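You operate a simulated robot arm through the tools that you are given. There is no shell and no other tool. Be economical: measure what you need, move in short steps, check, and stop when the job is done.

You run a simulated robot arm. Do the job below in one go: nothing can be reset, and whatever is moved stays where it is left.

Task
Pack the earliest-dated oat bar carton in the BARS carton; fold it shut.
Fine: all four flaps, short ones first; the BARS carton stays on its mat; the other oat bar cartons stay.

It is judged by the outcome, as a careful person would: the job done as asked, and still so three seconds after it is handed in. It fails if anything else is knocked over, pushed out of place, dropped, spilled or broken. Flat cloth is picked up by pressing the open fingertips on it (5 to 10 N) and closing them slowly along it; thin cloth reads only 2 to 8 mm in the jaws.

Robot
A 7-joint arm with a two-finger parallel gripper on a trunk, on a base that drives. Base frame: it is fixed to the floor where the robot stands at the start and does not move with it; the origin is under the middle of the robot, x ahead of it, y to its left, z up; the surface under the hand at the start is at about z = 900. Readings come in mm, rad, newtons and seconds.
Its first joint turns from -2.897 to 2.897 rad. Places, roughly: blue-edged flap of the bars carton [700, -500, 1100]; carton [600, -500, 900]; green-edged flap of the bars carton [600, -400, 1100]; oat bar carton [750, -1000, 1000]; red-edged flap of the bars carton [500, -500, 1100]; yellow-edged flap of the bars carton [600, -600, 1100]. Payload 1.57 kg.
The TCP is the grasp point between the finger pads, 30 mm short of the fingertips. In the tool frame z runs along the fingers and y along their closing line. Largest opening 80 mm; finger width 17, thickness 12; the body of the gripper, 40 by 82 mm, starts 80 mm behind the TCP.
Orientation is told as [roll, pitch, yaw] about the base's x, y, z axes, in that order, counted from this pose: with the fingers straight down and closing along the base's y, the tool's x points along the base's -x, its y along +y and its z along -z.

Tools
- The arm moves only by the tool jog_arm. Its arguments are lists of equal length, an entry for each row: "turn": the turn, a rotation vector about the base's x, y, z in rad, a list of three; "slide": the shift along the base's x, y, z in mm, a list of three; "jaw": the finger opening in mm, from 0 to 80. In form: {"turn": [[ax, ay, az], ...], "slide": [[dx, dy, dz], ...], "jaw": [jaw, ...]}. A call has 1 to 10 rows; each row is the pose to reach, as a shift and turn from the pose commanded when the call began. Rows are played at 5 a second. More than 50 mm and 0.15 rad between two rows, or a gripper value outside its range, and nothing of the call is played. Where a pose cannot be reached the arm comes as near as it can. A force on the tool above 90 N (or 10 N above the force at the start of the call, whichever is more), or a blocked arm, ends the call early, and 0.2 s more pass. Each finger travels about 153 mm/s and halts on what it meets, pressing with about 21 N; the grip force reading is that of the motor and also rises with nothing between the fingers. The clock runs only during rows and for 0.2 s after the last one: add rows that repeat a pose to give the fingers time. The reply holds the time, the measured pose of the TCP, the force on the tool along the base axes, the opening and the grip force, in the units named above and with some noise, with the torque about the TCP (base axes, N m) and any sound that the robot's microphone picked up.
- Cameras (640 x 400 px; columns grow to the right, rows downward): "scene" is now at [-10.5, 145.6, 1375.7]; the picture's right is [-0.41, -0.91, 0.00], its down [-0.38, 0.17, -0.91] and it looks along [0.83, -0.38, -0.42] (base axes); focal length 274 px, centre (320, 200). "wrist" rides on the gripper at [72, -7, -122] in the tool frame; the picture's right is [0.09, 1.00, 0.00], its down [-0.84, 0.08, -0.54] and it looks along [-0.54, 0.05, 0.84] (tool axes); focal length 238 px, centre (320, 200). There is no depth. A picture from a camera that has moved, and an enlarged one, comes with that camera's place and axes in the base frame and with its lens. The place of the scene camera against the robot may be out by one fixed shift of up to 18 mm in any direction.
- snapshot(camera): a new picture of that camera. The clock stands still meanwhile.
- drive_base(legs): drives the robot by 1 to 6 legs, each [ahead, left, turn to the left] in mm, mm and rad, along the robot's own axes; the way and the turn of a leg run together, so that a leg with both is an arc; at most 1500 mm and 3.142 rad a leg. The arm and the cameras ride along, it lands a little off, and it stops where it bumps. It gives what a move gives.
- pan_tilt(pan, tilt): turns the head with the scene camera to pan (to the left, within 2.496 rad either way) and tilt (down, from -0.506 to 1.204), counted from straight ahead of the robot. It gives what a move gives.
- enlarge(camera, box): a new picture of the part [left, top, right, bottom] of that camera's present view, enlarged. The clock stands still meanwhile.
- hand_in(): hands the job in; it is judged then, once.

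Work in short steps. Places have to be worked out from the pictures, the camera data and where the tool is seen: move nearer, look again, correct. Check each grasp and each placing, and mend what went wrong. You have 120 turns and 90 pictures in all, those below and enlarged ones among them. Open the gripper and draw the arm clear of the work before you hand the job in, unless the task says otherwise; then end with one line.

The tools are called after ">>>" as name(argument=value, ...) on one line, values as JSON. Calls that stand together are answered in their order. jog_arm: Moves the arm, as the interface text tells. Its arguments: {"type":"object","properties":{"turn":{"type":"array","items":{"type":"array","items":{"type":"number"}}},"slide":{"type":"array","items":{"type":"array","items":{"type":"number"}}},"jaw":{"type":"array","items":{"type":"number"}}},"required":["turn","slide","jaw"]} The other tools are called the same way: drive_base (legs) drives the base; pan_tilt (pan, tilt) turns the head that bears the scene camera; snapshot (camera) takes a picture; enlarge (camera, box) takes an enlarged picture of a part of a camera's view; hand_in () hands the job in.

At the start:

```text
time_s: 0.0
position: [468.8, -417.1, 1265.0]
tcp_rot: [0.0, 0.0, 0.0]
ft_force: [0.0, 0.0, -0.7]
torque: [-0.02, -0.01, -0.01]
opening: 80.2
grip_force: 0.0
robot x, y, heading: [-2.0, 1.8, -0.001]
head pan, tilt: [-0.426, 0.428]
```

scene: 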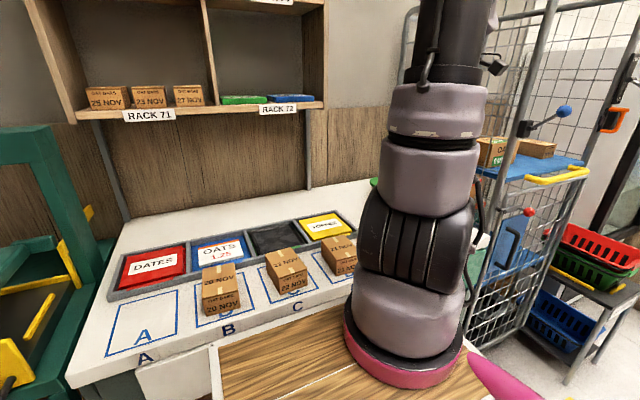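
wrist: 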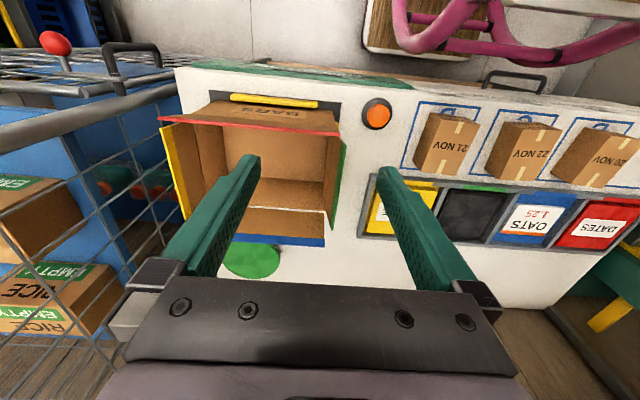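

I'll first read the dates on every carton in view.

>>> enlarge(camera="scene", box=[180, 220, 380, 345])

>>> enlarge(camera="scene", box=[60, 60, 320, 222])

>>> enlarge(camera="scene", box=[460, 90, 640, 202])

>>> pan_tilt(pan=-1.0, tilt=0.5)

```text
3.20 times, centred on (280, 282) of scene
camera zoom: at [-10.5, 145.6, 1375.7], right [-0.41, -0.91, 0.0], down [-0.38, 0.17, -0.91], along [0.83, -0.38, -0.42], focal length 877 px, centre (448, -64)
```

zoom: 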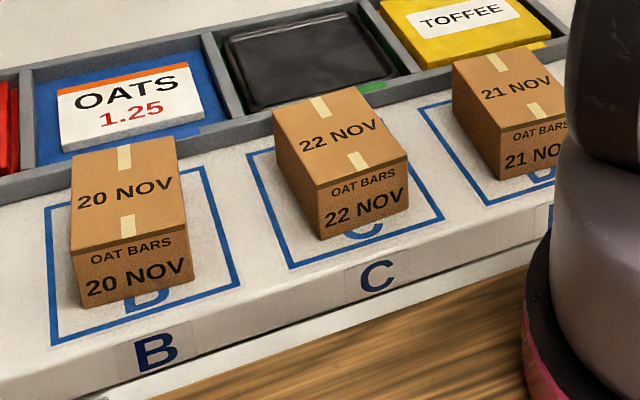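

```text
2.46 times, centred on (190, 141) of scene
camera zoom: at [-10.5, 145.6, 1375.7], right [-0.41, -0.91, 0.0], down [-0.38, 0.17, -0.91], along [0.83, -0.38, -0.42], focal length 675 px, centre (640, 345)
```

zoom: 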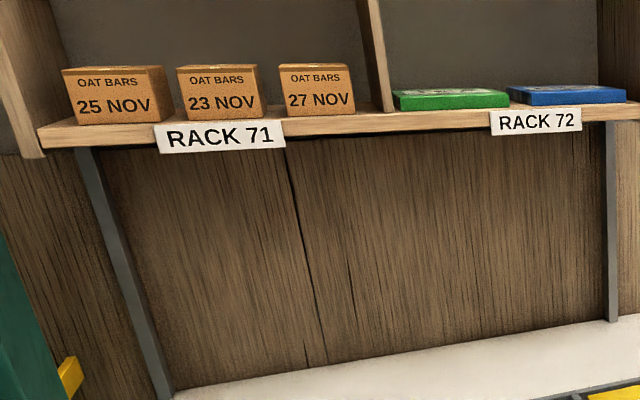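

```text
3.56 times, centred on (550, 146) of scene
camera zoom: at [-10.5, 145.6, 1375.7], right [-0.41, -0.91, 0.0], down [-0.38, 0.17, -0.91], along [0.83, -0.38, -0.42], focal length 975 px, centre (-498, 392)
```

zoom: 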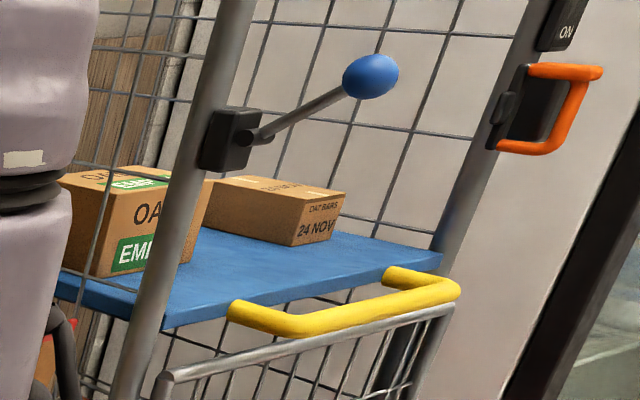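

```text
time_s: 1.0
position: [469.3, -416.3, 1264.7]
tcp_rot: [0.0, 0.0, 0.003]
ft_force: [-0.9, -0.6, -0.7]
torque: [0.02, 0.04, -0.01]
opening: 79.9
grip_force: 0.1
robot x, y, heading: [-3.2, 1.1, -0.005]
head pan, tilt: [-1.0, 0.499]
```

Cartons read so far: 20, 21, 22 (table), 25, 23, 27 (rack), 24 (roll cage). I'll look right for other hidden cartons.

>>> snapshot(camera="scene")

```text
84 pictures are left
camera scene: at [-45.3, 107.3, 1369.2], right [-0.84, -0.54, 0.0], down [-0.26, 0.4, -0.88], along [0.47, -0.74, -0.48], focal length 274 px, centre (320, 200)
```

scene: 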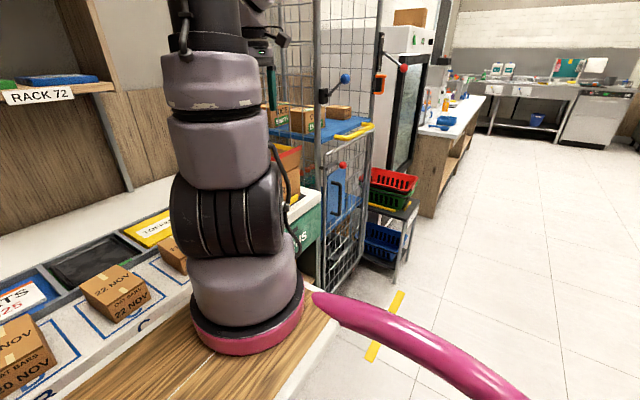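

Zoom on the cage and on the area behind the arm.

>>> enlarge(camera="scene", box=[240, 80, 400, 180])

>>> enlarge(camera="wrist", box=[0, 60, 340, 290])

>>> enlarge(camera="scene", box=[260, 120, 440, 270])

```text
4.00 times, centred on (320, 130) of scene
camera zoom: at [-45.3, 107.3, 1369.2], right [-0.84, -0.54, 0.0], down [-0.26, 0.4, -0.88], along [0.47, -0.74, -0.48], focal length 1096 px, centre (320, 480)
```

zoom: 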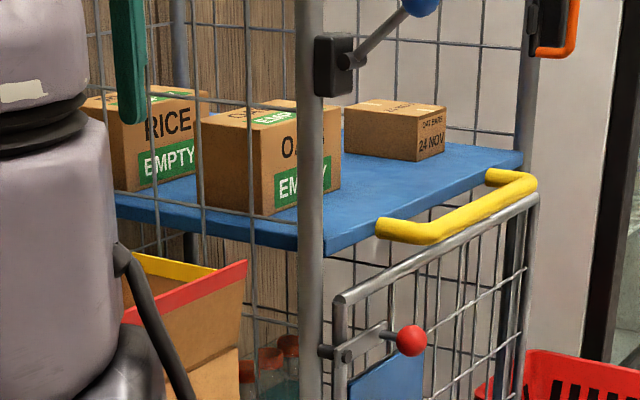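

```text
1.74 times, centred on (170, 175) of wrist
camera zoom: at [397.0, -422.8, 1386.6], right [-0.09, 1.0, 0.0], down [0.84, 0.08, 0.54], along [0.54, 0.05, -0.84], focal length 414 px, centre (581, 244)
```

zoom: 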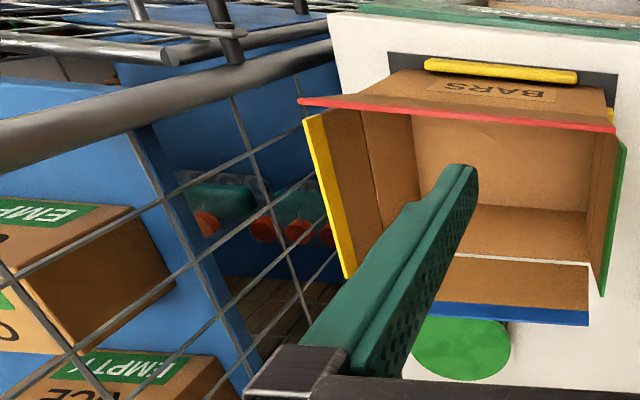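

```text
2.67 times, centred on (350, 195) of scene
camera zoom: at [-45.3, 107.3, 1369.2], right [-0.84, -0.54, 0.0], down [-0.26, 0.4, -0.88], along [0.47, -0.74, -0.48], focal length 731 px, centre (240, 213)
```

zoom: 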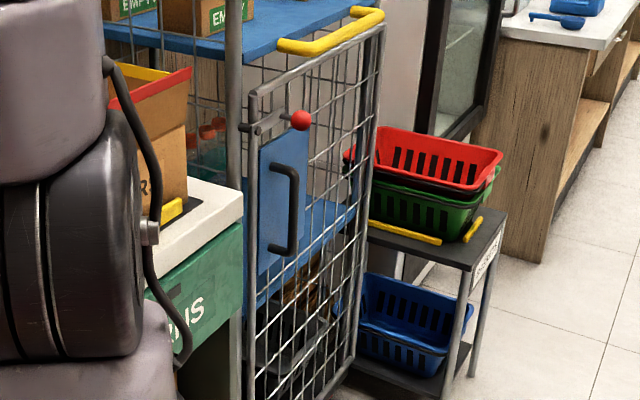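

All the EMPTY boxes and 24 NOV sit on the cage shelf; something may hide behind them. I'll yaw the hand to look towards the cage (-y) with the wrist camera.

>>> jog_arm(turn=[[0, 0, -0.15], [0, 0, -0.3], [0, 0, -0.45], [0, 0, -0.6], [0, 0, -0.75], [0, 0, -0.9], [0, 0, -1.05], [0, 0, -1.2], [0, 0, -1.35], [0, 0, -1.5]], slide=[[0, 0, 10], [0, 0, 20], [0, 0, 30], [0, 0, 40], [0, 0, 50], [0, 0, 60], [0, 0, 70], [0, 0, 80], [0, 0, 90], [0, 0, 100]], jaw=[80, 80, 80, 80, 80, 80, 80, 80, 80, 80])

>>> snapshot(camera="wrist")

>>> snapshot(camera="scene")

```text
time_s: 3.2
position: [470.0, -416.0, 1365.0]
tcp_rot: [-0.001, 0.001, -1.504]
ft_force: [0.0, 1.0, 0.0]
torque: [-0.01, 0.0, -0.03]
opening: 79.9
grip_force: 0.1
robot x, y, heading: [-1.8, -1.3, 0.001]
head pan, tilt: [-1.0, 0.499]
```

```text
80 pictures are left
camera wrist: at [457.7, -345.0, 1485.7], right [0.99, 0.16, 0.0], down [0.13, -0.83, 0.54], along [0.09, -0.53, -0.84], focal length 238 px, centre (320, 200)
```

wrist: 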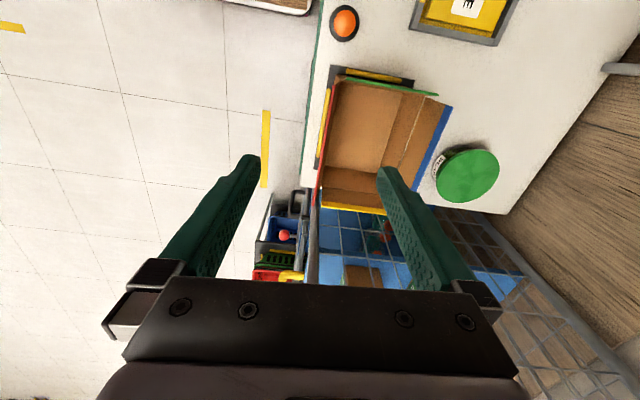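

```text
79 pictures are left
camera scene: at [-45.3, 107.2, 1369.2], right [-0.84, -0.54, 0.0], down [-0.26, 0.4, -0.88], along [0.47, -0.74, -0.48], focal length 274 px, centre (320, 200)
```

scene: 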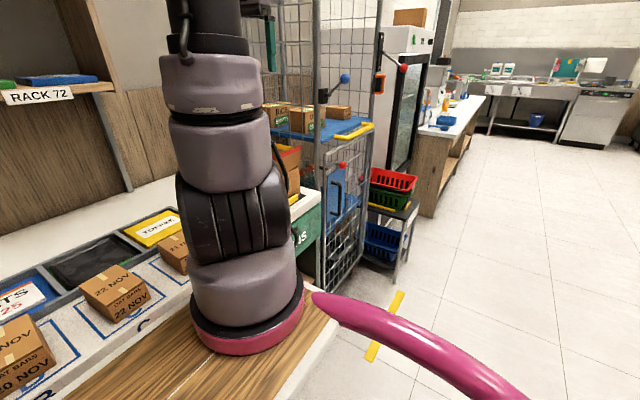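

The carton rim is visible; cage lies beyond it. Tilt the wrist camera towards the horizontal to look into the cage.

>>> jog_arm(turn=[[-0.15, 0, 0], [-0.3, 0, 0], [-0.45, 0, 0], [-0.6, 0, 0], [-0.75, 0, 0]], slide=[[0, 0, 20], [0, 0, 40], [0, 0, 60], [0, 0, 80], [0, 0, 100]], jaw=[80, 80, 80, 80, 80])

>>> snapshot(camera="wrist")

```text
time_s: 4.4
position: [468.8, -417.0, 1465.3]
tcp_rot: [-0.066, -0.749, -1.476]
ft_force: [-0.6, 0.8, -0.2]
torque: [0.03, 0.01, 0.01]
opening: 79.9
grip_force: 0.1
robot x, y, heading: [-1.4, -0.9, -0.001]
head pan, tilt: [-1.0, 0.499]
```

```text
78 pictures are left
camera wrist: at [457.2, -282.0, 1504.7], right [0.99, 0.12, -0.11], down [0.14, -0.24, 0.96], along [0.09, -0.96, -0.25], focal length 238 px, centre (320, 200)
```

wrist: 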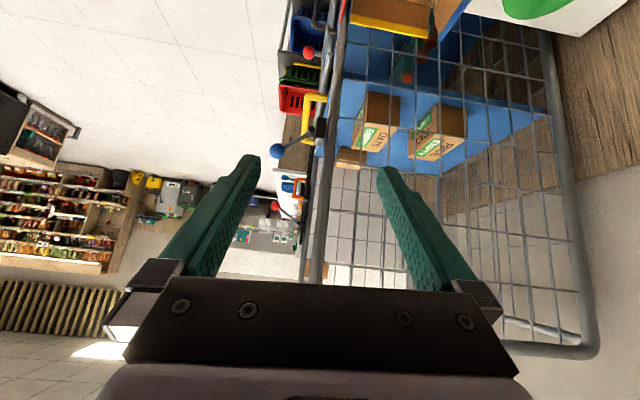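

Zoom into the shelf.

>>> enlarge(camera="wrist", box=[270, 20, 570, 200])

```text
2.13 times, centred on (420, 110) of wrist
camera zoom: at [457.2, -282.0, 1504.7], right [0.99, 0.12, -0.11], down [0.14, -0.24, 0.96], along [0.09, -0.96, -0.25], focal length 508 px, centre (107, 392)
```

zoom: 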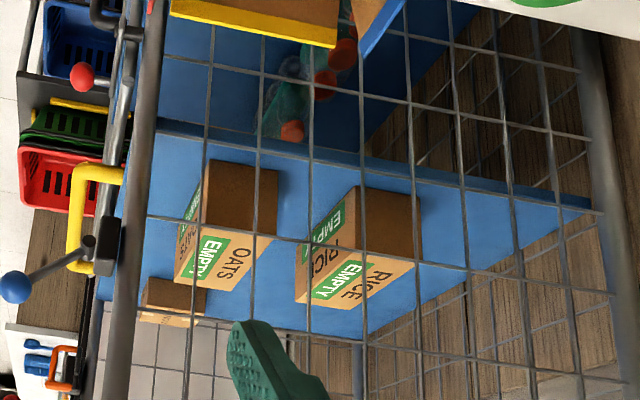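

A carton could still hide behind the RICE box (around [750,-1000]). I'll back away, drive right and look into the cage from its front.

>>> drive_base(legs=[[-300, 0, 0], [0, -950, 0]])

>>> pan_tilt(pan=0.0, tilt=0.4)

>>> snapshot(camera="scene")

```text
time_s: 11.1
position: [180.6, -1364.8, 1464.7]
tcp_rot: [-0.067, -0.748, -1.454]
ft_force: [0.2, -0.3, 1.1]
torque: [0.03, 0.0, 0.0]
opening: 79.9
grip_force: 0.1
robot x, y, heading: [-297.7, -957.6, 0.022]
head pan, tilt: [-1.0, 0.499]
```

```text
time_s: 12.3
position: [179.7, -1366.6, 1465.9]
tcp_rot: [-0.066, -0.747, -1.455]
ft_force: [0.0, 1.0, 0.0]
torque: [-0.01, -0.01, 0.01]
opening: 80.4
grip_force: 0.1
robot x, y, heading: [-298.4, -955.0, 0.019]
head pan, tilt: [0.0, 0.4]
```

```text
76 pictures are left
camera scene: at [-304.0, -774.3, 1378.3], right [0.02, -1.0, 0.0], down [-0.39, -0.01, -0.92], along [0.92, 0.02, -0.39], focal length 274 px, centre (320, 200)
```

scene: 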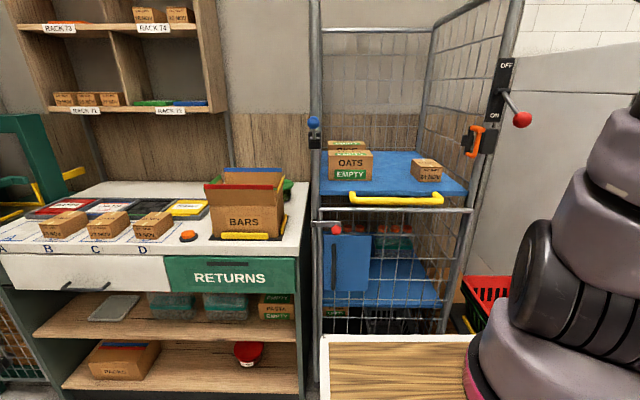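

Good overview. Zoom in on the cage, upper racks and lower shelves.

>>> enlarge(camera="scene", box=[300, 110, 500, 235])

>>> enlarge(camera="scene", box=[30, 0, 230, 125])

>>> enlarge(camera="scene", box=[0, 180, 320, 380])

>>> enlarge(camera="scene", box=[310, 200, 520, 335])

```text
3.20 times, centred on (400, 172) of scene
camera zoom: at [-304.0, -774.3, 1378.3], right [0.02, -1.0, 0.0], down [-0.39, -0.01, -0.92], along [0.92, 0.02, -0.39], focal length 877 px, centre (64, 288)
```

zoom: 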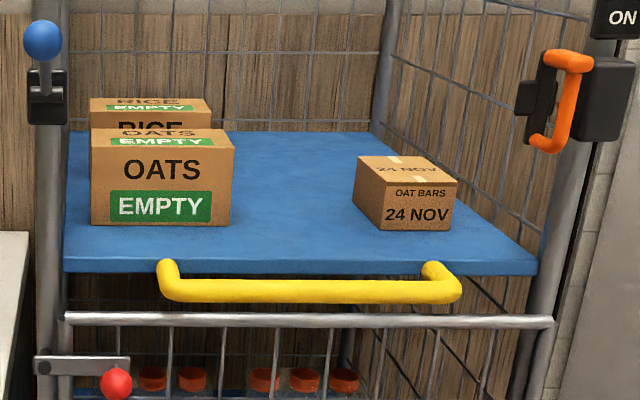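

```text
3.20 times, centred on (130, 62) of scene
camera zoom: at [-304.0, -774.3, 1378.3], right [0.02, -1.0, 0.0], down [-0.39, -0.01, -0.92], along [0.92, 0.02, -0.39], focal length 877 px, centre (928, 640)
```

zoom: 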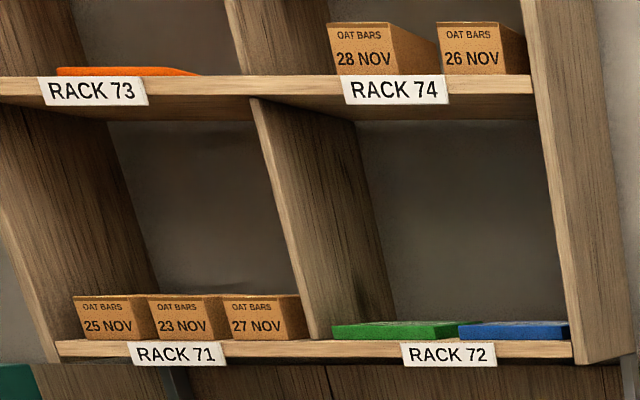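

```text
2.00 times, centred on (160, 280) of scene
camera zoom: at [-304.0, -774.3, 1378.3], right [0.02, -1.0, 0.0], down [-0.39, -0.01, -0.92], along [0.92, 0.02, -0.39], focal length 548 px, centre (640, 40)
```

zoom: 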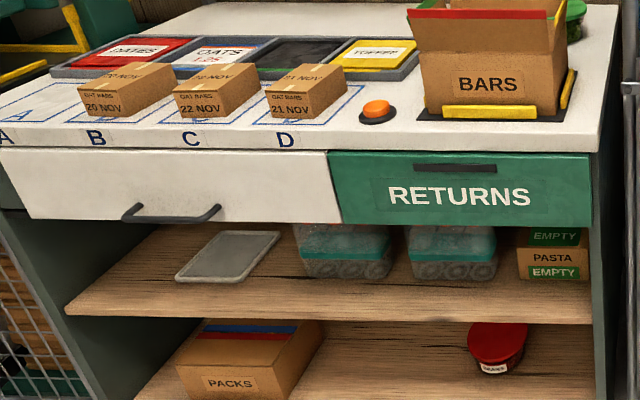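

```text
2.96 times, centred on (415, 268) of scene
camera zoom: at [-304.0, -774.3, 1378.3], right [0.02, -1.0, 0.0], down [-0.39, -0.01, -0.92], along [0.92, 0.02, -0.39], focal length 812 px, centre (38, 0)
```

zoom: 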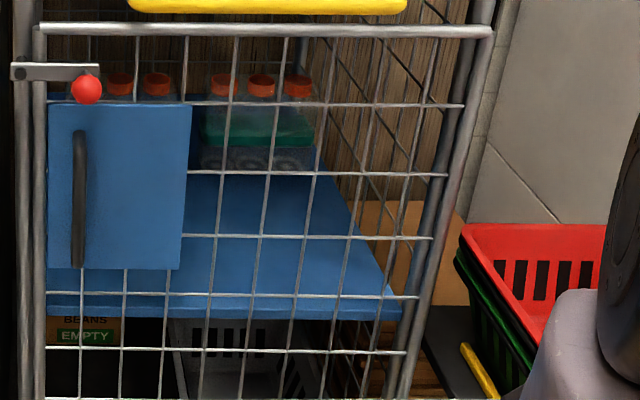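

All visible dates run 20–28 NOV. The only blind spot is behind OATS/RICE; I'll shift right to check it.

>>> drive_base(legs=[[0, -400, 0]])

>>> pan_tilt(pan=0.35, tilt=0.3)

>>> snapshot(camera="scene")

```text
time_s: 14.8
position: [193.0, -1757.4, 1464.8]
tcp_rot: [-0.067, -0.748, -1.444]
ft_force: [-0.4, -0.2, -0.5]
torque: [-0.03, 0.01, 0.01]
opening: 80.2
grip_force: 0.1
robot x, y, heading: [-287.3, -1351.1, 0.027]
head pan, tilt: [0.0, 0.4]
```

```text
time_s: 15.6
position: [193.8, -1756.7, 1465.3]
tcp_rot: [-0.066, -0.747, -1.445]
ft_force: [-0.2, 0.4, 0.3]
torque: [0.02, -0.01, 0.03]
opening: 80.1
grip_force: 0.1
robot x, y, heading: [-287.9, -1353.2, 0.027]
head pan, tilt: [0.351, 0.3]
```

```text
71 pictures are left
camera scene: at [-301.6, -1138.0, 1387.6], right [0.37, -0.93, 0.0], down [-0.28, -0.11, -0.96], along [0.89, 0.35, -0.3], focal length 274 px, centre (320, 200)
```

scene: 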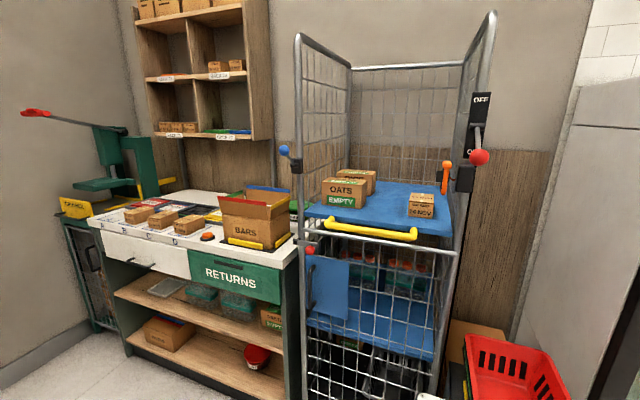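

Zoom on cage shelf and top of rack.

>>> enlarge(camera="scene", box=[290, 140, 460, 246])

>>> enlarge(camera="scene", box=[125, 0, 285, 100])

```text
3.76 times, centred on (375, 193) of scene
camera zoom: at [-301.6, -1138.0, 1387.6], right [0.37, -0.93, 0.0], down [-0.28, -0.11, -0.96], along [0.89, 0.35, -0.3], focal length 1032 px, centre (113, 226)
```

zoom: 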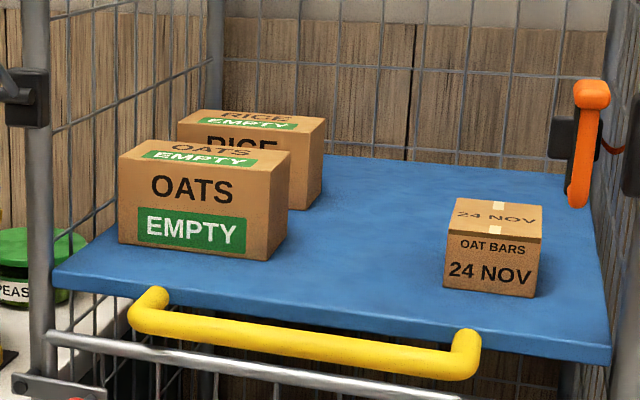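

```text
4.00 times, centred on (205, 50) of scene
camera zoom: at [-301.6, -1138.0, 1387.6], right [0.37, -0.93, 0.0], down [-0.28, -0.11, -0.96], along [0.89, 0.35, -0.3], focal length 1096 px, centre (780, 800)
```

zoom: 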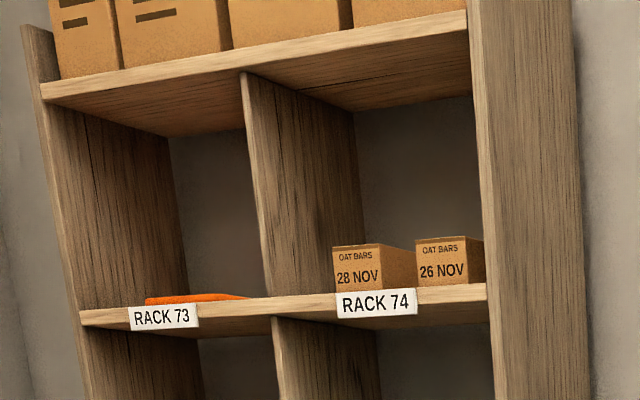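

Nothing hidden: 20 NOV (slot B) is the earliest. I'll level the hand and bring the arm to mid-front, then drive back between B and the BARS carton.

>>> jog_arm(turn=[[0.15, 0, 0], [0.3, 0, 0], [0.45, 0, 0], [0.6, 0, 0], [0.75, 0, 0], [0.75, 0, 0], [0.75, 0, 0], [0.75, 0, 0], [0.75, 0, 0]], slide=[[0, 40, -10], [0, 80, -20], [0, 120, -30], [0, 160, -40], [0, 200, -50], [0, 240, -60], [0, 280, -70], [0, 320, -80], [0, 350, -80]], jaw=[80, 80, 80, 80, 80, 80, 80, 80, 80])

>>> jog_arm(turn=[[0, 0, 0.147], [0, 0, 0.294], [0, 0, 0.441], [0, 0, 0.588], [0, 0, 0.735], [0, 0, 0.882], [0, 0, 1.029], [0, 0, 1.176], [0, 0, 1.323], [0, 0, 1.445]], slide=[[0, 0, 0], [0, 0, 0], [0, 0, 0], [0, 0, 0], [0, 0, 0], [0, 0, 0], [0, 0, 0], [0, 0, 0], [0, 0, 0], [0, 0, 0]], jaw=[80, 80, 80, 80, 80, 80, 80, 80, 80, 80])

>>> drive_base(legs=[[0, 1150, 0], [240, 0, -0.027]])

>>> pan_tilt(pan=0.0, tilt=0.6)

>>> snapshot(camera="scene")

>>> snapshot(camera="wrist")

```text
time_s: 17.6
position: [192.7, -1405.7, 1381.1]
tcp_rot: [0.02, -0.002, -1.481]
ft_force: [-0.3, 0.0, -0.2]
torque: [0.04, 0.01, 0.02]
opening: 80.0
grip_force: 0.0
robot x, y, heading: [-286.9, -1352.2, 0.032]
head pan, tilt: [0.351, 0.3]
```

```text
time_s: 19.8
position: [194.1, -1406.6, 1385.0]
tcp_rot: [0.019, -0.001, -0.032]
ft_force: [-0.7, 0.2, 0.7]
torque: [0.0, 0.01, -0.03]
opening: 80.2
grip_force: 0.1
robot x, y, heading: [-290.1, -1354.4, 0.031]
head pan, tilt: [0.351, 0.3]
```

```text
time_s: 27.1
position: [378.7, -238.3, 1384.3]
tcp_rot: [0.02, -0.002, -0.032]
ft_force: [0.3, 0.5, -0.3]
torque: [-0.03, 0.0, -0.01]
opening: 79.8
grip_force: 0.1
robot x, y, heading: [-108.0, -186.7, 0.034]
head pan, tilt: [0.351, 0.3]
```

```text
time_s: 27.9
position: [378.3, -238.7, 1384.9]
tcp_rot: [0.02, 0.0, -0.033]
ft_force: [-0.9, -0.3, 0.0]
torque: [0.0, 0.01, -0.02]
opening: 79.7
grip_force: 0.0
robot x, y, heading: [-101.7, -185.0, 0.031]
head pan, tilt: [0.0, 0.6]
```

```text
68 pictures are left
camera scene: at [-115.4, -2.4, 1360.2], right [0.03, -1.0, 0.0], down [-0.56, -0.02, -0.83], along [0.82, 0.03, -0.56], focal length 274 px, centre (320, 200)
```

scene: 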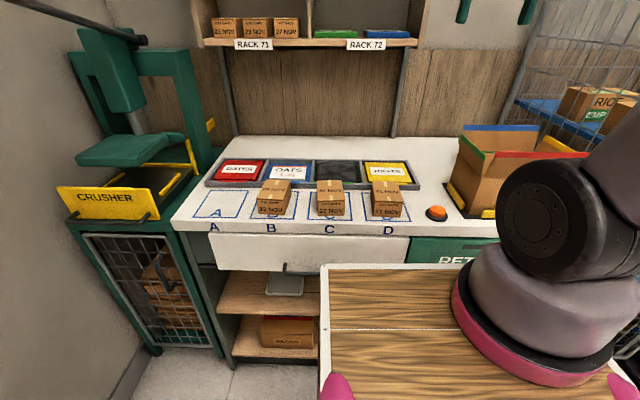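

```text
67 pictures are left
camera wrist: at [305.5, -244.9, 1505.5], right [-0.06, 1.0, 0.02], down [0.84, 0.04, 0.54], along [0.54, 0.05, -0.84], focal length 238 px, centre (320, 200)
```

wrist: 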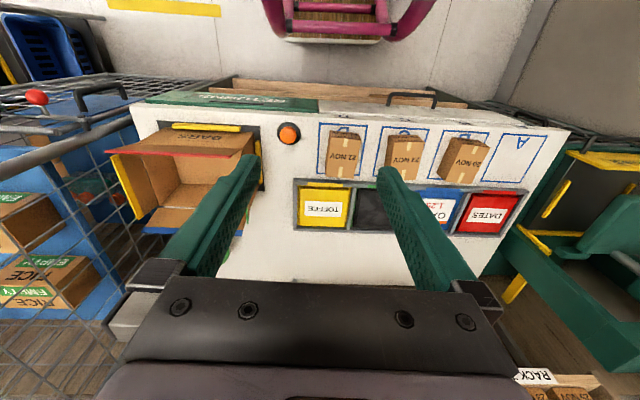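

20 NOV carton at about [515,155]. Move the hand over it for a closer look.

>>> jog_arm(turn=[[-0.019, 0, 0.032], [-0.019, 0, 0.032], [-0.019, 0, 0.032], [-0.019, 0, 0.032], [-0.019, 0, 0.032], [-0.019, 0, 0.032], [-0.019, 0, 0.032], [-0.019, 0, 0.032], [-0.019, 0, 0.032], [-0.019, 0, 0.032]], slide=[[6, 39, -22], [12, 78, -44], [18, 117, -66], [24, 156, -88], [30, 195, -110], [36, 234, -132], [42, 273, -154], [48, 312, -176], [54, 351, -198], [60, 390, -220]], jaw=[80, 80, 80, 80, 80, 80, 80, 80, 80, 80])

>>> snapshot(camera="wrist")

>>> snapshot(camera="scene")

```text
time_s: 30.1
position: [440.2, 148.6, 1163.6]
tcp_rot: [0.003, -0.003, 0.0]
ft_force: [1.1, -0.4, 0.8]
torque: [0.02, 0.01, 0.01]
opening: 79.8
grip_force: 0.0
robot x, y, heading: [-105.8, -188.2, 0.03]
head pan, tilt: [0.0, 0.6]
```

```text
66 pictures are left
camera wrist: at [366.8, 143.3, 1284.0], right [-0.09, 1.0, 0.0], down [0.84, 0.08, 0.54], along [0.54, 0.05, -0.84], focal length 238 px, centre (320, 200)
```

wrist: 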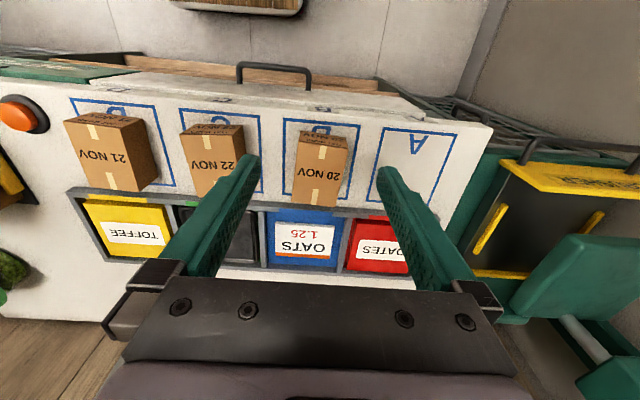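

```text
65 pictures are left
camera scene: at [-115.7, -3.1, 1360.2], right [0.03, -1.0, 0.0], down [-0.56, -0.02, -0.83], along [0.82, 0.03, -0.56], focal length 274 px, centre (320, 200)
```

scene: 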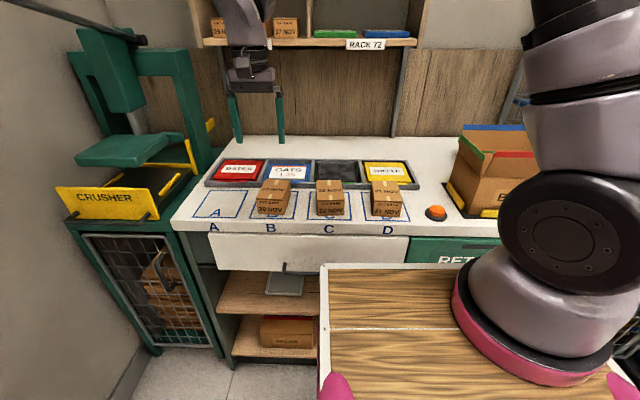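

Zoom to get the carton's corners.

>>> enlarge(camera="wrist", box=[250, 90, 410, 220])

```text
3.08 times, centred on (330, 155) of wrist
camera zoom: at [366.8, 143.3, 1284.0], right [-0.09, 1.0, 0.0], down [0.84, 0.08, 0.54], along [0.54, 0.05, -0.84], focal length 733 px, centre (289, 338)
```

zoom: 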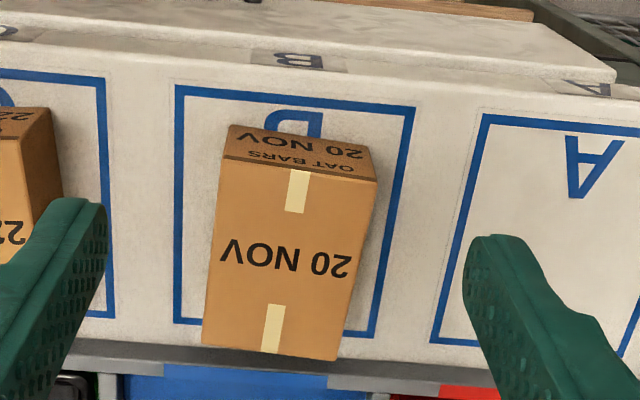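

Carton: about 105×74×51 mm, centre [539,156], yaw −0.05, top z≈951. Move to just above it.

>>> jog_arm(turn=[[0, 0, -0.026], [0, 0, -0.052], [0, 0, -0.052], [0, 0, -0.052], [0, 0, -0.052]], slide=[[30, 3, -30], [60, 6, -60], [99, 7.5, -90], [99, 7.5, -120], [99, 7.5, -145]], jaw=[80, 80, 80, 80, 80])

>>> snapshot(camera="wrist")

```text
time_s: 31.3
position: [534.1, 155.1, 1019.1]
tcp_rot: [-0.001, -0.002, -0.05]
ft_force: [0.1, -0.3, 0.3]
torque: [0.02, -0.01, 0.03]
opening: 80.2
grip_force: 0.1
robot x, y, heading: [-100.5, -185.9, 0.033]
head pan, tilt: [0.0, 0.6]
```

```text
63 pictures are left
camera wrist: at [462.6, 152.7, 1140.3], right [-0.04, 1.0, 0.0], down [0.84, 0.03, 0.54], along [0.54, 0.02, -0.84], focal length 238 px, centre (320, 200)
```

wrist: 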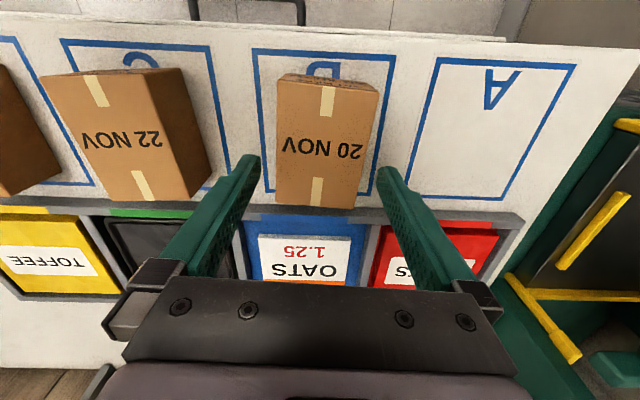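

Nearly aligned; zoom for a precise lateral check since margin is only ~3 mm per side.

>>> enlarge(camera="wrist", box=[230, 60, 420, 220])

```text
2.50 times, centred on (325, 140) of wrist
camera zoom: at [462.6, 152.7, 1140.3], right [-0.04, 1.0, 0.0], down [0.84, 0.03, 0.54], along [0.54, 0.02, -0.84], focal length 596 px, centre (308, 350)
```

zoom: 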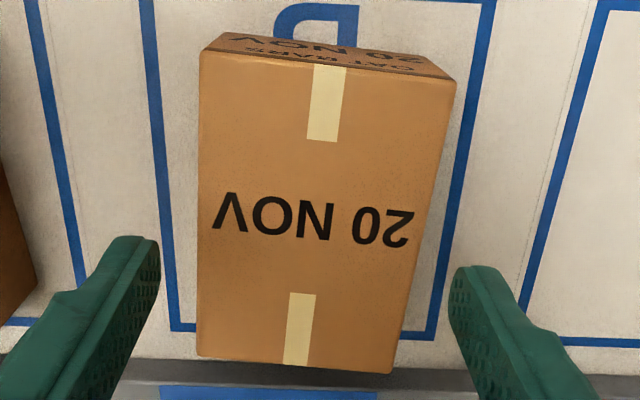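

Centre is off by only (+4.5, +0.5) mm. Descend over the carton.

>>> jog_arm(turn=[[0, 0, -0.012], [0, 0, -0.012], [0, 0, -0.012], [0, 0, -0.012], [0, 0, -0.012], [0, 0, -0.012]], slide=[[4.5, 0.5, 0], [4.5, 0.5, -20], [4.5, 0.5, -40], [4.5, 0.5, -55], [4.5, 0.5, -70], [4.5, 0.5, -82]], jaw=[80, 80, 80, 80, 80, 80])

>>> snapshot(camera="wrist")

```text
time_s: 32.7
position: [542.2, 159.0, 936.1]
tcp_rot: [0.002, -0.001, -0.065]
ft_force: [-0.4, -1.3, 0.4]
torque: [0.0, -0.01, -0.03]
opening: 80.1
grip_force: 0.0
robot x, y, heading: [-103.4, -182.9, 0.029]
head pan, tilt: [0.0, 0.6]
```

```text
61 pictures are left
camera wrist: at [469.1, 157.2, 1057.5], right [-0.03, 1.0, 0.0], down [0.84, 0.02, 0.54], along [0.54, 0.02, -0.84], focal length 238 px, centre (320, 200)
```

wrist: 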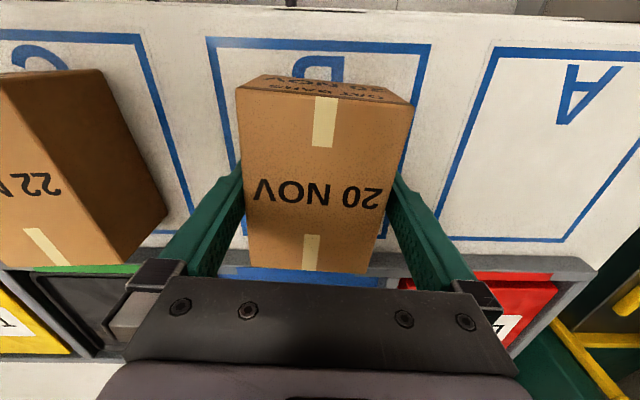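

The fingers straddle the carton. Close and lift a little.

>>> jog_arm(turn=[[0, 0, 0], [0, 0, 0], [0, 0, 0], [0, 0, 0], [0, 0, 0], [0, 0, 0]], slide=[[0, 0, 0], [0, 0, 0], [0, 0, 0], [0, 0, 15], [0, 0, 40], [0, 0, 60]], jaw=[60, 60, 60, 60, 60, 60])

>>> snapshot(camera="wrist")

```text
time_s: 34.1
position: [541.0, 159.3, 996.3]
tcp_rot: [0.0, -0.002, -0.061]
ft_force: [1.2, 0.0, -2.5]
torque: [-0.04, 0.01, -0.02]
opening: 74.7
grip_force: 20.8
robot x, y, heading: [-102.9, -186.4, 0.028]
head pan, tilt: [0.0, 0.6]
```

```text
60 pictures are left
camera wrist: at [467.8, 158.4, 1118.5], right [-0.03, 1.0, 0.0], down [0.84, 0.02, 0.54], along [0.54, 0.02, -0.84], focal length 238 px, centre (320, 200)
```

wrist: 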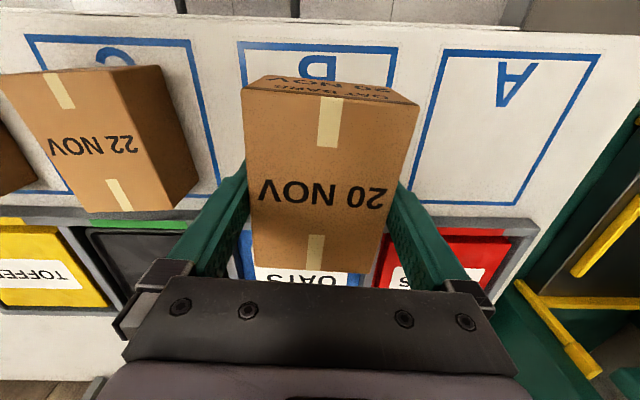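

Held at 74.7 mm. Lift high and carry toward the BARS carton for a look from above.

>>> jog_arm(turn=[[0, 0, 0], [0, 0, 0], [0, 0, 0], [0, 0, 0], [0, 0, 0], [0, 0, 0], [0, 0, 0], [0, 0, 0.06]], slide=[[-10, 0, 40], [-20, 0, 80], [-30, 0, 120], [-40, 0, 160], [-50, 0, 200], [-60, 0, 240], [-70, 0, 280], [-80, 0, 320]], jaw=[60, 60, 60, 60, 60, 60, 60, 60])

>>> jog_arm(turn=[[0, 0, 0], [0, 0, 0], [0, 0, 0], [0, 0, 0], [0, 0, 0], [0, 0, 0], [0, 0, 0], [0, 0, 0], [0, 0, 0], [0, 0, 0]], slide=[[0, -45, 0], [0, -90, 0], [0, -135, 0], [0, -180, 0], [0, -225, 0], [0, -270, 0], [0, -315, 0], [0, -360, 0], [0, -405, 0], [0, -450, 0]], jaw=[60, 60, 60, 60, 60, 60, 60, 60, 60, 60])

>>> snapshot(camera="wrist")

>>> snapshot(camera="scene")

```text
time_s: 35.9
position: [463.2, 157.8, 1317.9]
tcp_rot: [0.0, -0.001, -0.001]
ft_force: [-0.4, -0.7, -2.1]
torque: [-0.01, 0.01, -0.01]
opening: 74.7
grip_force: 20.7
robot x, y, heading: [-100.6, -184.6, 0.033]
head pan, tilt: [0.0, 0.6]
```

```text
time_s: 38.1
position: [462.5, -291.9, 1317.0]
tcp_rot: [0.001, -0.001, -0.002]
ft_force: [0.2, -0.5, -2.3]
torque: [-0.09, 0.03, -0.01]
opening: 74.9
grip_force: 20.6
robot x, y, heading: [-104.8, -185.0, 0.035]
head pan, tilt: [0.0, 0.6]
```

```text
59 pictures are left
camera wrist: at [390.7, -298.0, 1438.3], right [-0.09, 1.0, 0.0], down [0.84, 0.08, 0.54], along [0.54, 0.05, -0.84], focal length 238 px, centre (320, 200)
```

wrist: 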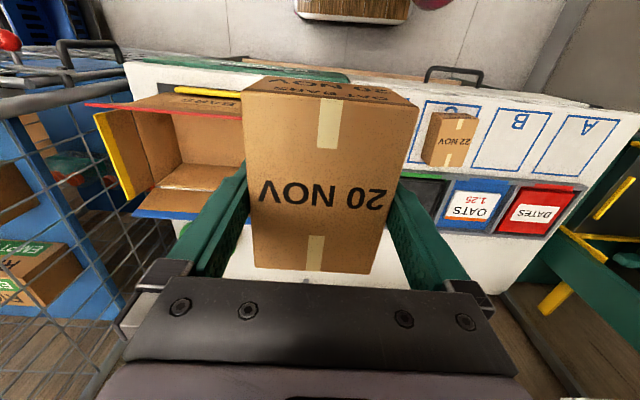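

```text
58 pictures are left
camera scene: at [-115.4, -2.1, 1360.1], right [0.03, -1.0, 0.0], down [-0.56, -0.02, -0.83], along [0.82, 0.03, -0.56], focal length 274 px, centre (320, 200)
```

scene: 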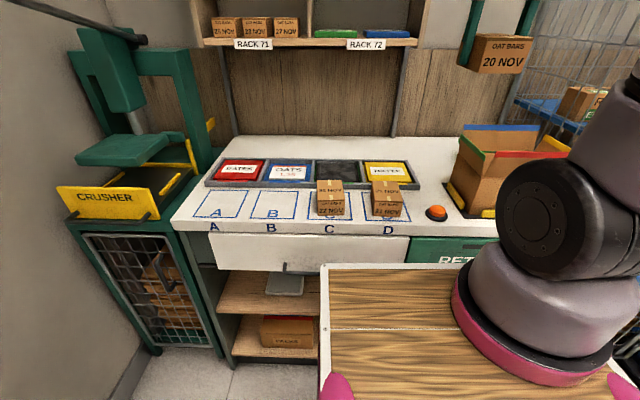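

Measure BARS: zoom in this wrist view and turn the head for the scene view.

>>> enlarge(camera="wrist", box=[80, 70, 280, 230])

>>> pan_tilt(pan=-0.45, tilt=0.5)

>>> snapshot(camera="scene")

```text
2.50 times, centred on (180, 150) of wrist
camera zoom: at [390.7, -298.0, 1438.3], right [-0.09, 1.0, 0.0], down [0.84, 0.08, 0.54], along [0.54, 0.05, -0.84], focal length 596 px, centre (670, 325)
```

zoom: 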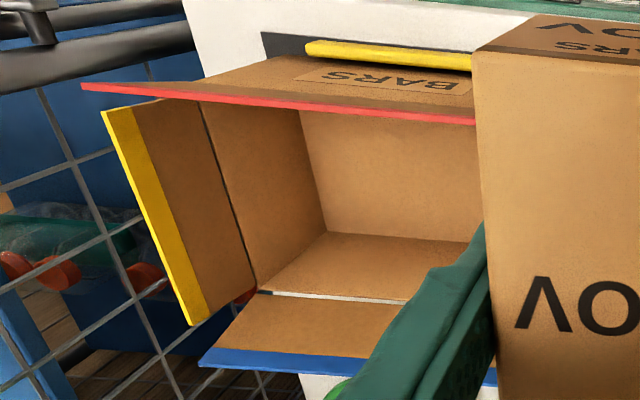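

```text
time_s: 39.0
position: [463.3, -291.8, 1317.7]
tcp_rot: [-0.001, -0.002, -0.003]
ft_force: [0.4, 0.1, -2.2]
torque: [-0.01, -0.03, -0.01]
opening: 74.9
grip_force: 20.6
robot x, y, heading: [-106.0, -182.7, 0.035]
head pan, tilt: [-0.45, 0.499]
```

```text
56 pictures are left
camera scene: at [-120.5, -42.3, 1369.2], right [-0.41, -0.91, 0.0], down [-0.44, 0.19, -0.88], along [0.8, -0.36, -0.48], focal length 274 px, centre (320, 200)
```

scene: 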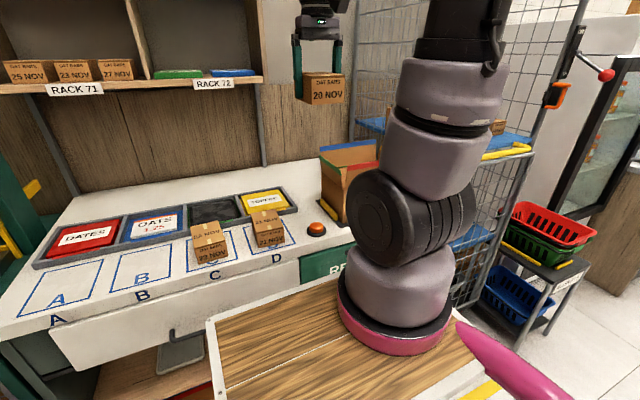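

BARS rim estimated: x≈500–657, y≈−608…−392, rim z≈1020, flaps ~80 mm nearly upright; short sides are yellow and green. Move above [590,−500] and look.

>>> jog_arm(turn=[[0, 0, 0], [0, 0, 0], [0, 0, 0], [0, 0, 0], [0, 0, 0], [0, 0, 0]], slide=[[22, -35, 0], [44, -70, 0], [66, -105, 0], [88, -140, 0], [110, -175, 0], [128, -208, -20]], jaw=[60, 60, 60, 60, 60, 60])

>>> snapshot(camera="wrist")

>>> snapshot(camera="scene")

```text
time_s: 40.4
position: [590.1, -500.5, 1300.7]
tcp_rot: [0.0, -0.004, -0.002]
ft_force: [-0.6, 1.6, -1.7]
torque: [-0.06, -0.02, -0.02]
opening: 74.9
grip_force: 20.4
robot x, y, heading: [-99.0, -184.1, 0.035]
head pan, tilt: [-0.45, 0.499]
```

```text
55 pictures are left
camera wrist: at [517.4, -505.9, 1421.7], right [-0.09, 1.0, 0.0], down [0.84, 0.08, 0.54], along [0.54, 0.05, -0.84], focal length 238 px, centre (320, 200)
```

wrist: 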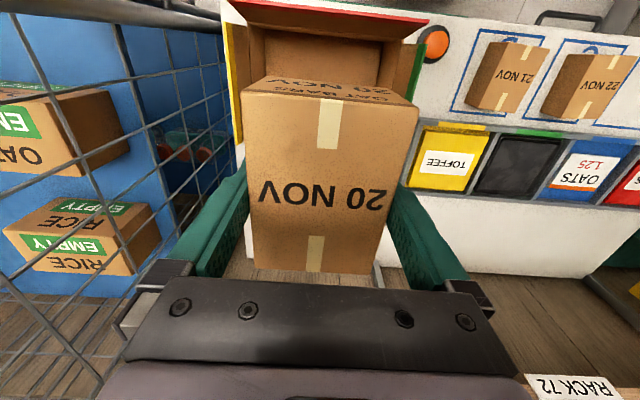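

```text
54 pictures are left
camera scene: at [-121.0, -41.9, 1369.1], right [-0.41, -0.91, 0.0], down [-0.44, 0.19, -0.88], along [0.8, -0.36, -0.48], focal length 274 px, centre (320, 200)
```

scene: 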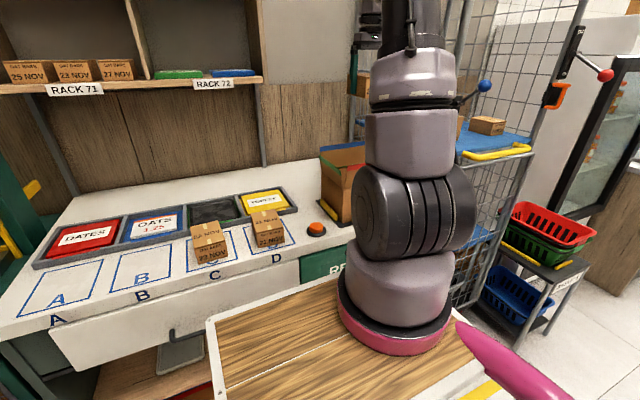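

Zoom on the near part of the BARS carton to fix red flap edge and sides.

>>> enlarge(camera="wrist", box=[200, 0, 460, 162])

```text
2.46 times, centred on (330, 81) of wrist
camera zoom: at [517.4, -505.9, 1421.7], right [-0.09, 1.0, 0.0], down [0.84, 0.08, 0.54], along [0.54, 0.05, -0.84], focal length 587 px, centre (295, 493)
```

zoom: 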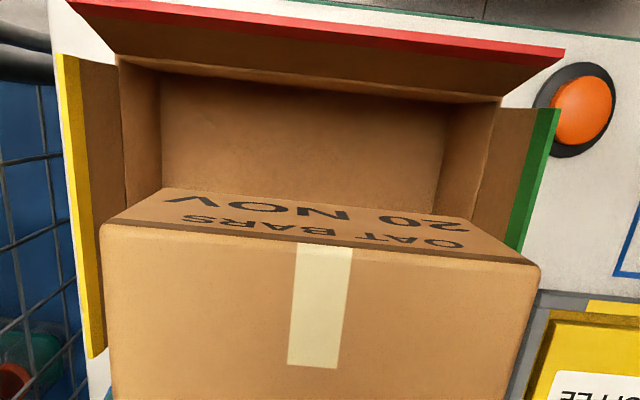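

Rim confirmed: x 498–657, y −607…−391, rim z≈1020, flap edges z≈1096. Descend the carton to just above the floor.

>>> jog_arm(turn=[[0, 0, 0], [0, 0, 0], [0, 0, 0], [0, 0, 0], [0, 0, 0], [0, 0, 0], [0, 0, 0], [0, 0, 0], [0, 0, 0]], slide=[[2, 1, -40], [2, 1, -80], [2, 1, -120], [2, 1, -160], [2, 1, -200], [2, 1, -240], [2, 1, -280], [2, 1, -315], [2, 1, -345]], jaw=[60, 60, 60, 60, 60, 60, 60, 60, 60])

>>> jog_arm(turn=[[0, 0, 0], [0, 0, 0], [0, 0, 0], [0, 0, 0]], slide=[[0, 0, -5], [0, 0, -9], [0, 0, -12], [0, 0, -15]], jaw=[60, 60, 60, 60])

>>> snapshot(camera="wrist")

```text
time_s: 42.4
position: [588.9, -494.6, 954.0]
tcp_rot: [0.001, -0.004, -0.003]
ft_force: [-0.2, -0.1, -1.3]
torque: [-0.01, -0.03, 0.02]
opening: 74.8
grip_force: 21.1
robot x, y, heading: [-103.2, -188.7, 0.03]
head pan, tilt: [-0.45, 0.499]
```

```text
time_s: 43.4
position: [591.2, -497.6, 938.2]
tcp_rot: [0.001, -0.005, -0.001]
ft_force: [-0.6, 1.6, 20.2]
torque: [0.08, 0.05, 0.08]
opening: 74.6
grip_force: 21.3
robot x, y, heading: [-105.3, -184.6, 0.034]
head pan, tilt: [-0.45, 0.499]
```

```text
52 pictures are left
camera wrist: at [518.3, -503.0, 1059.1], right [-0.09, 1.0, 0.0], down [0.83, 0.08, 0.55], along [0.54, 0.05, -0.84], focal length 238 px, centre (320, 200)
```

wrist: 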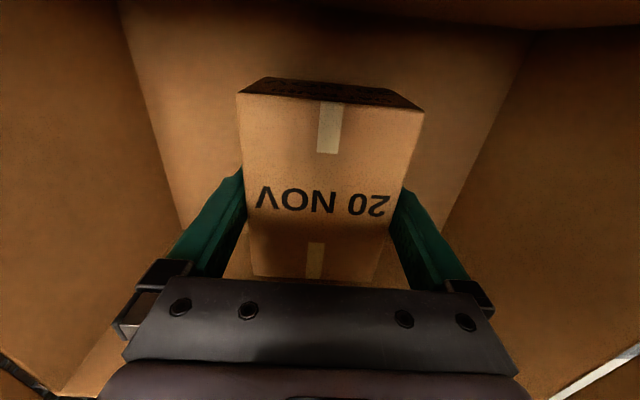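

It rests on the carton's floor (20 N). Ease up 1 mm, open to 80 and lift straight out.

>>> jog_arm(turn=[[0, 0, 0], [0, 0, 0], [0, 0, 0], [0, 0, 0], [0, 0, 0], [0, 0, 0], [0, 0, 0]], slide=[[0, 0, 2], [0, 0, 2], [0, 0, 2], [0, 0, 2], [0, 0, 12], [0, 0, 30], [0, 0, 60]], jaw=[74, 80, 80, 80, 80, 80, 80])

>>> snapshot(camera="wrist")

```text
time_s: 45.0
position: [590.9, -499.7, 997.5]
tcp_rot: [0.002, -0.002, -0.004]
ft_force: [0.1, 0.1, -0.3]
torque: [0.02, 0.04, -0.01]
opening: 80.1
grip_force: 0.0
robot x, y, heading: [-102.9, -181.9, 0.032]
head pan, tilt: [-0.45, 0.499]
```

```text
51 pictures are left
camera wrist: at [519.2, -505.2, 1118.1], right [-0.09, 1.0, 0.0], down [0.84, 0.07, 0.54], along [0.54, 0.05, -0.84], focal length 238 px, centre (320, 200)
```

wrist: 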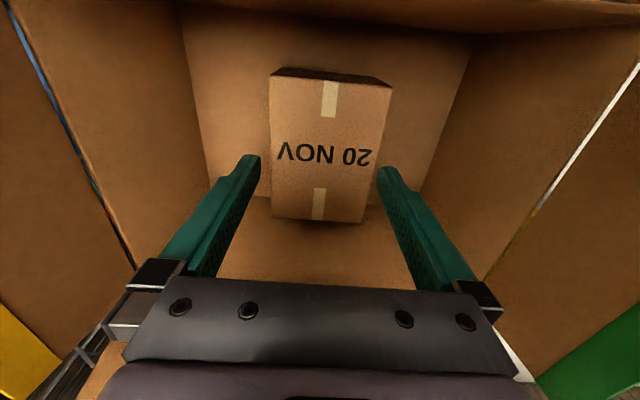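

The carton is in place and flat. Lift out, close fingers and go outside the green flap (y≈−335).

>>> jog_arm(turn=[[0, 0, 0], [0, 0, 0], [0, 0, 0], [0, 0, 0], [0, 0, 0], [0, 0, 0], [0, 0, 0], [0, 0, 0], [0, 0, 0], [0, 0, 0]], slide=[[0, 0, 45], [0, 0, 90], [0, 0, 135], [0, 0, 180], [0, 0, 205], [-5, 42, 205], [-10, 84, 205], [-12, 126, 205], [-12, 168, 205], [-12, 168, 205]], jaw=[80, 80, 80, 80, 80, 40, 20, 0, 0, 0])

>>> snapshot(camera="wrist")

>>> snapshot(camera="scene")

```text
time_s: 47.2
position: [576.7, -328.6, 1201.2]
tcp_rot: [0.001, 0.0, -0.003]
ft_force: [-0.2, -0.2, -0.6]
torque: [0.01, 0.01, 0.01]
opening: 0.0
grip_force: 20.2
robot x, y, heading: [-100.0, -185.7, 0.031]
head pan, tilt: [-0.45, 0.499]
```

```text
50 pictures are left
camera wrist: at [504.9, -334.9, 1323.1], right [-0.09, 1.0, 0.0], down [0.84, 0.07, 0.54], along [0.54, 0.05, -0.84], focal length 238 px, centre (320, 200)
```

wrist: 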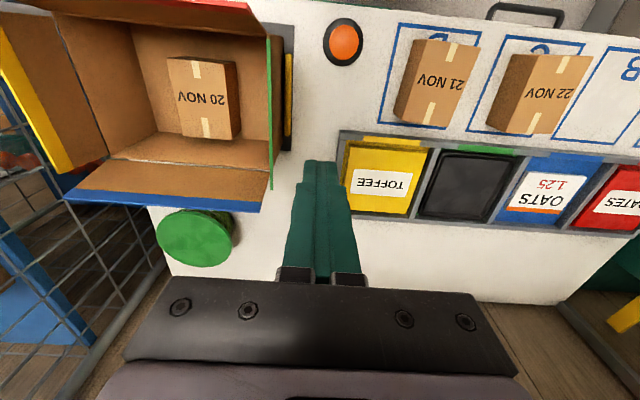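

```text
49 pictures are left
camera scene: at [-120.6, -42.4, 1369.2], right [-0.41, -0.91, 0.0], down [-0.44, 0.19, -0.88], along [0.8, -0.36, -0.48], focal length 274 px, centre (320, 200)
```

scene: 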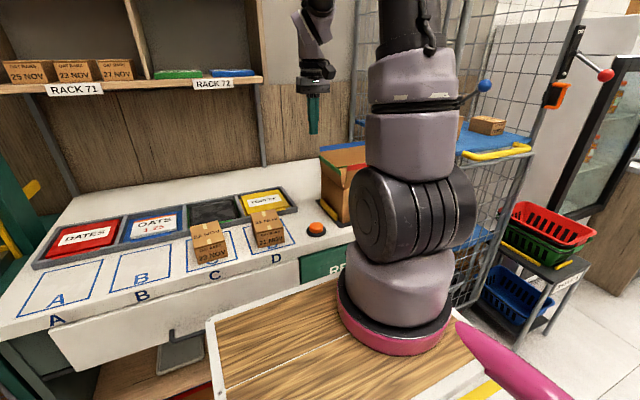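

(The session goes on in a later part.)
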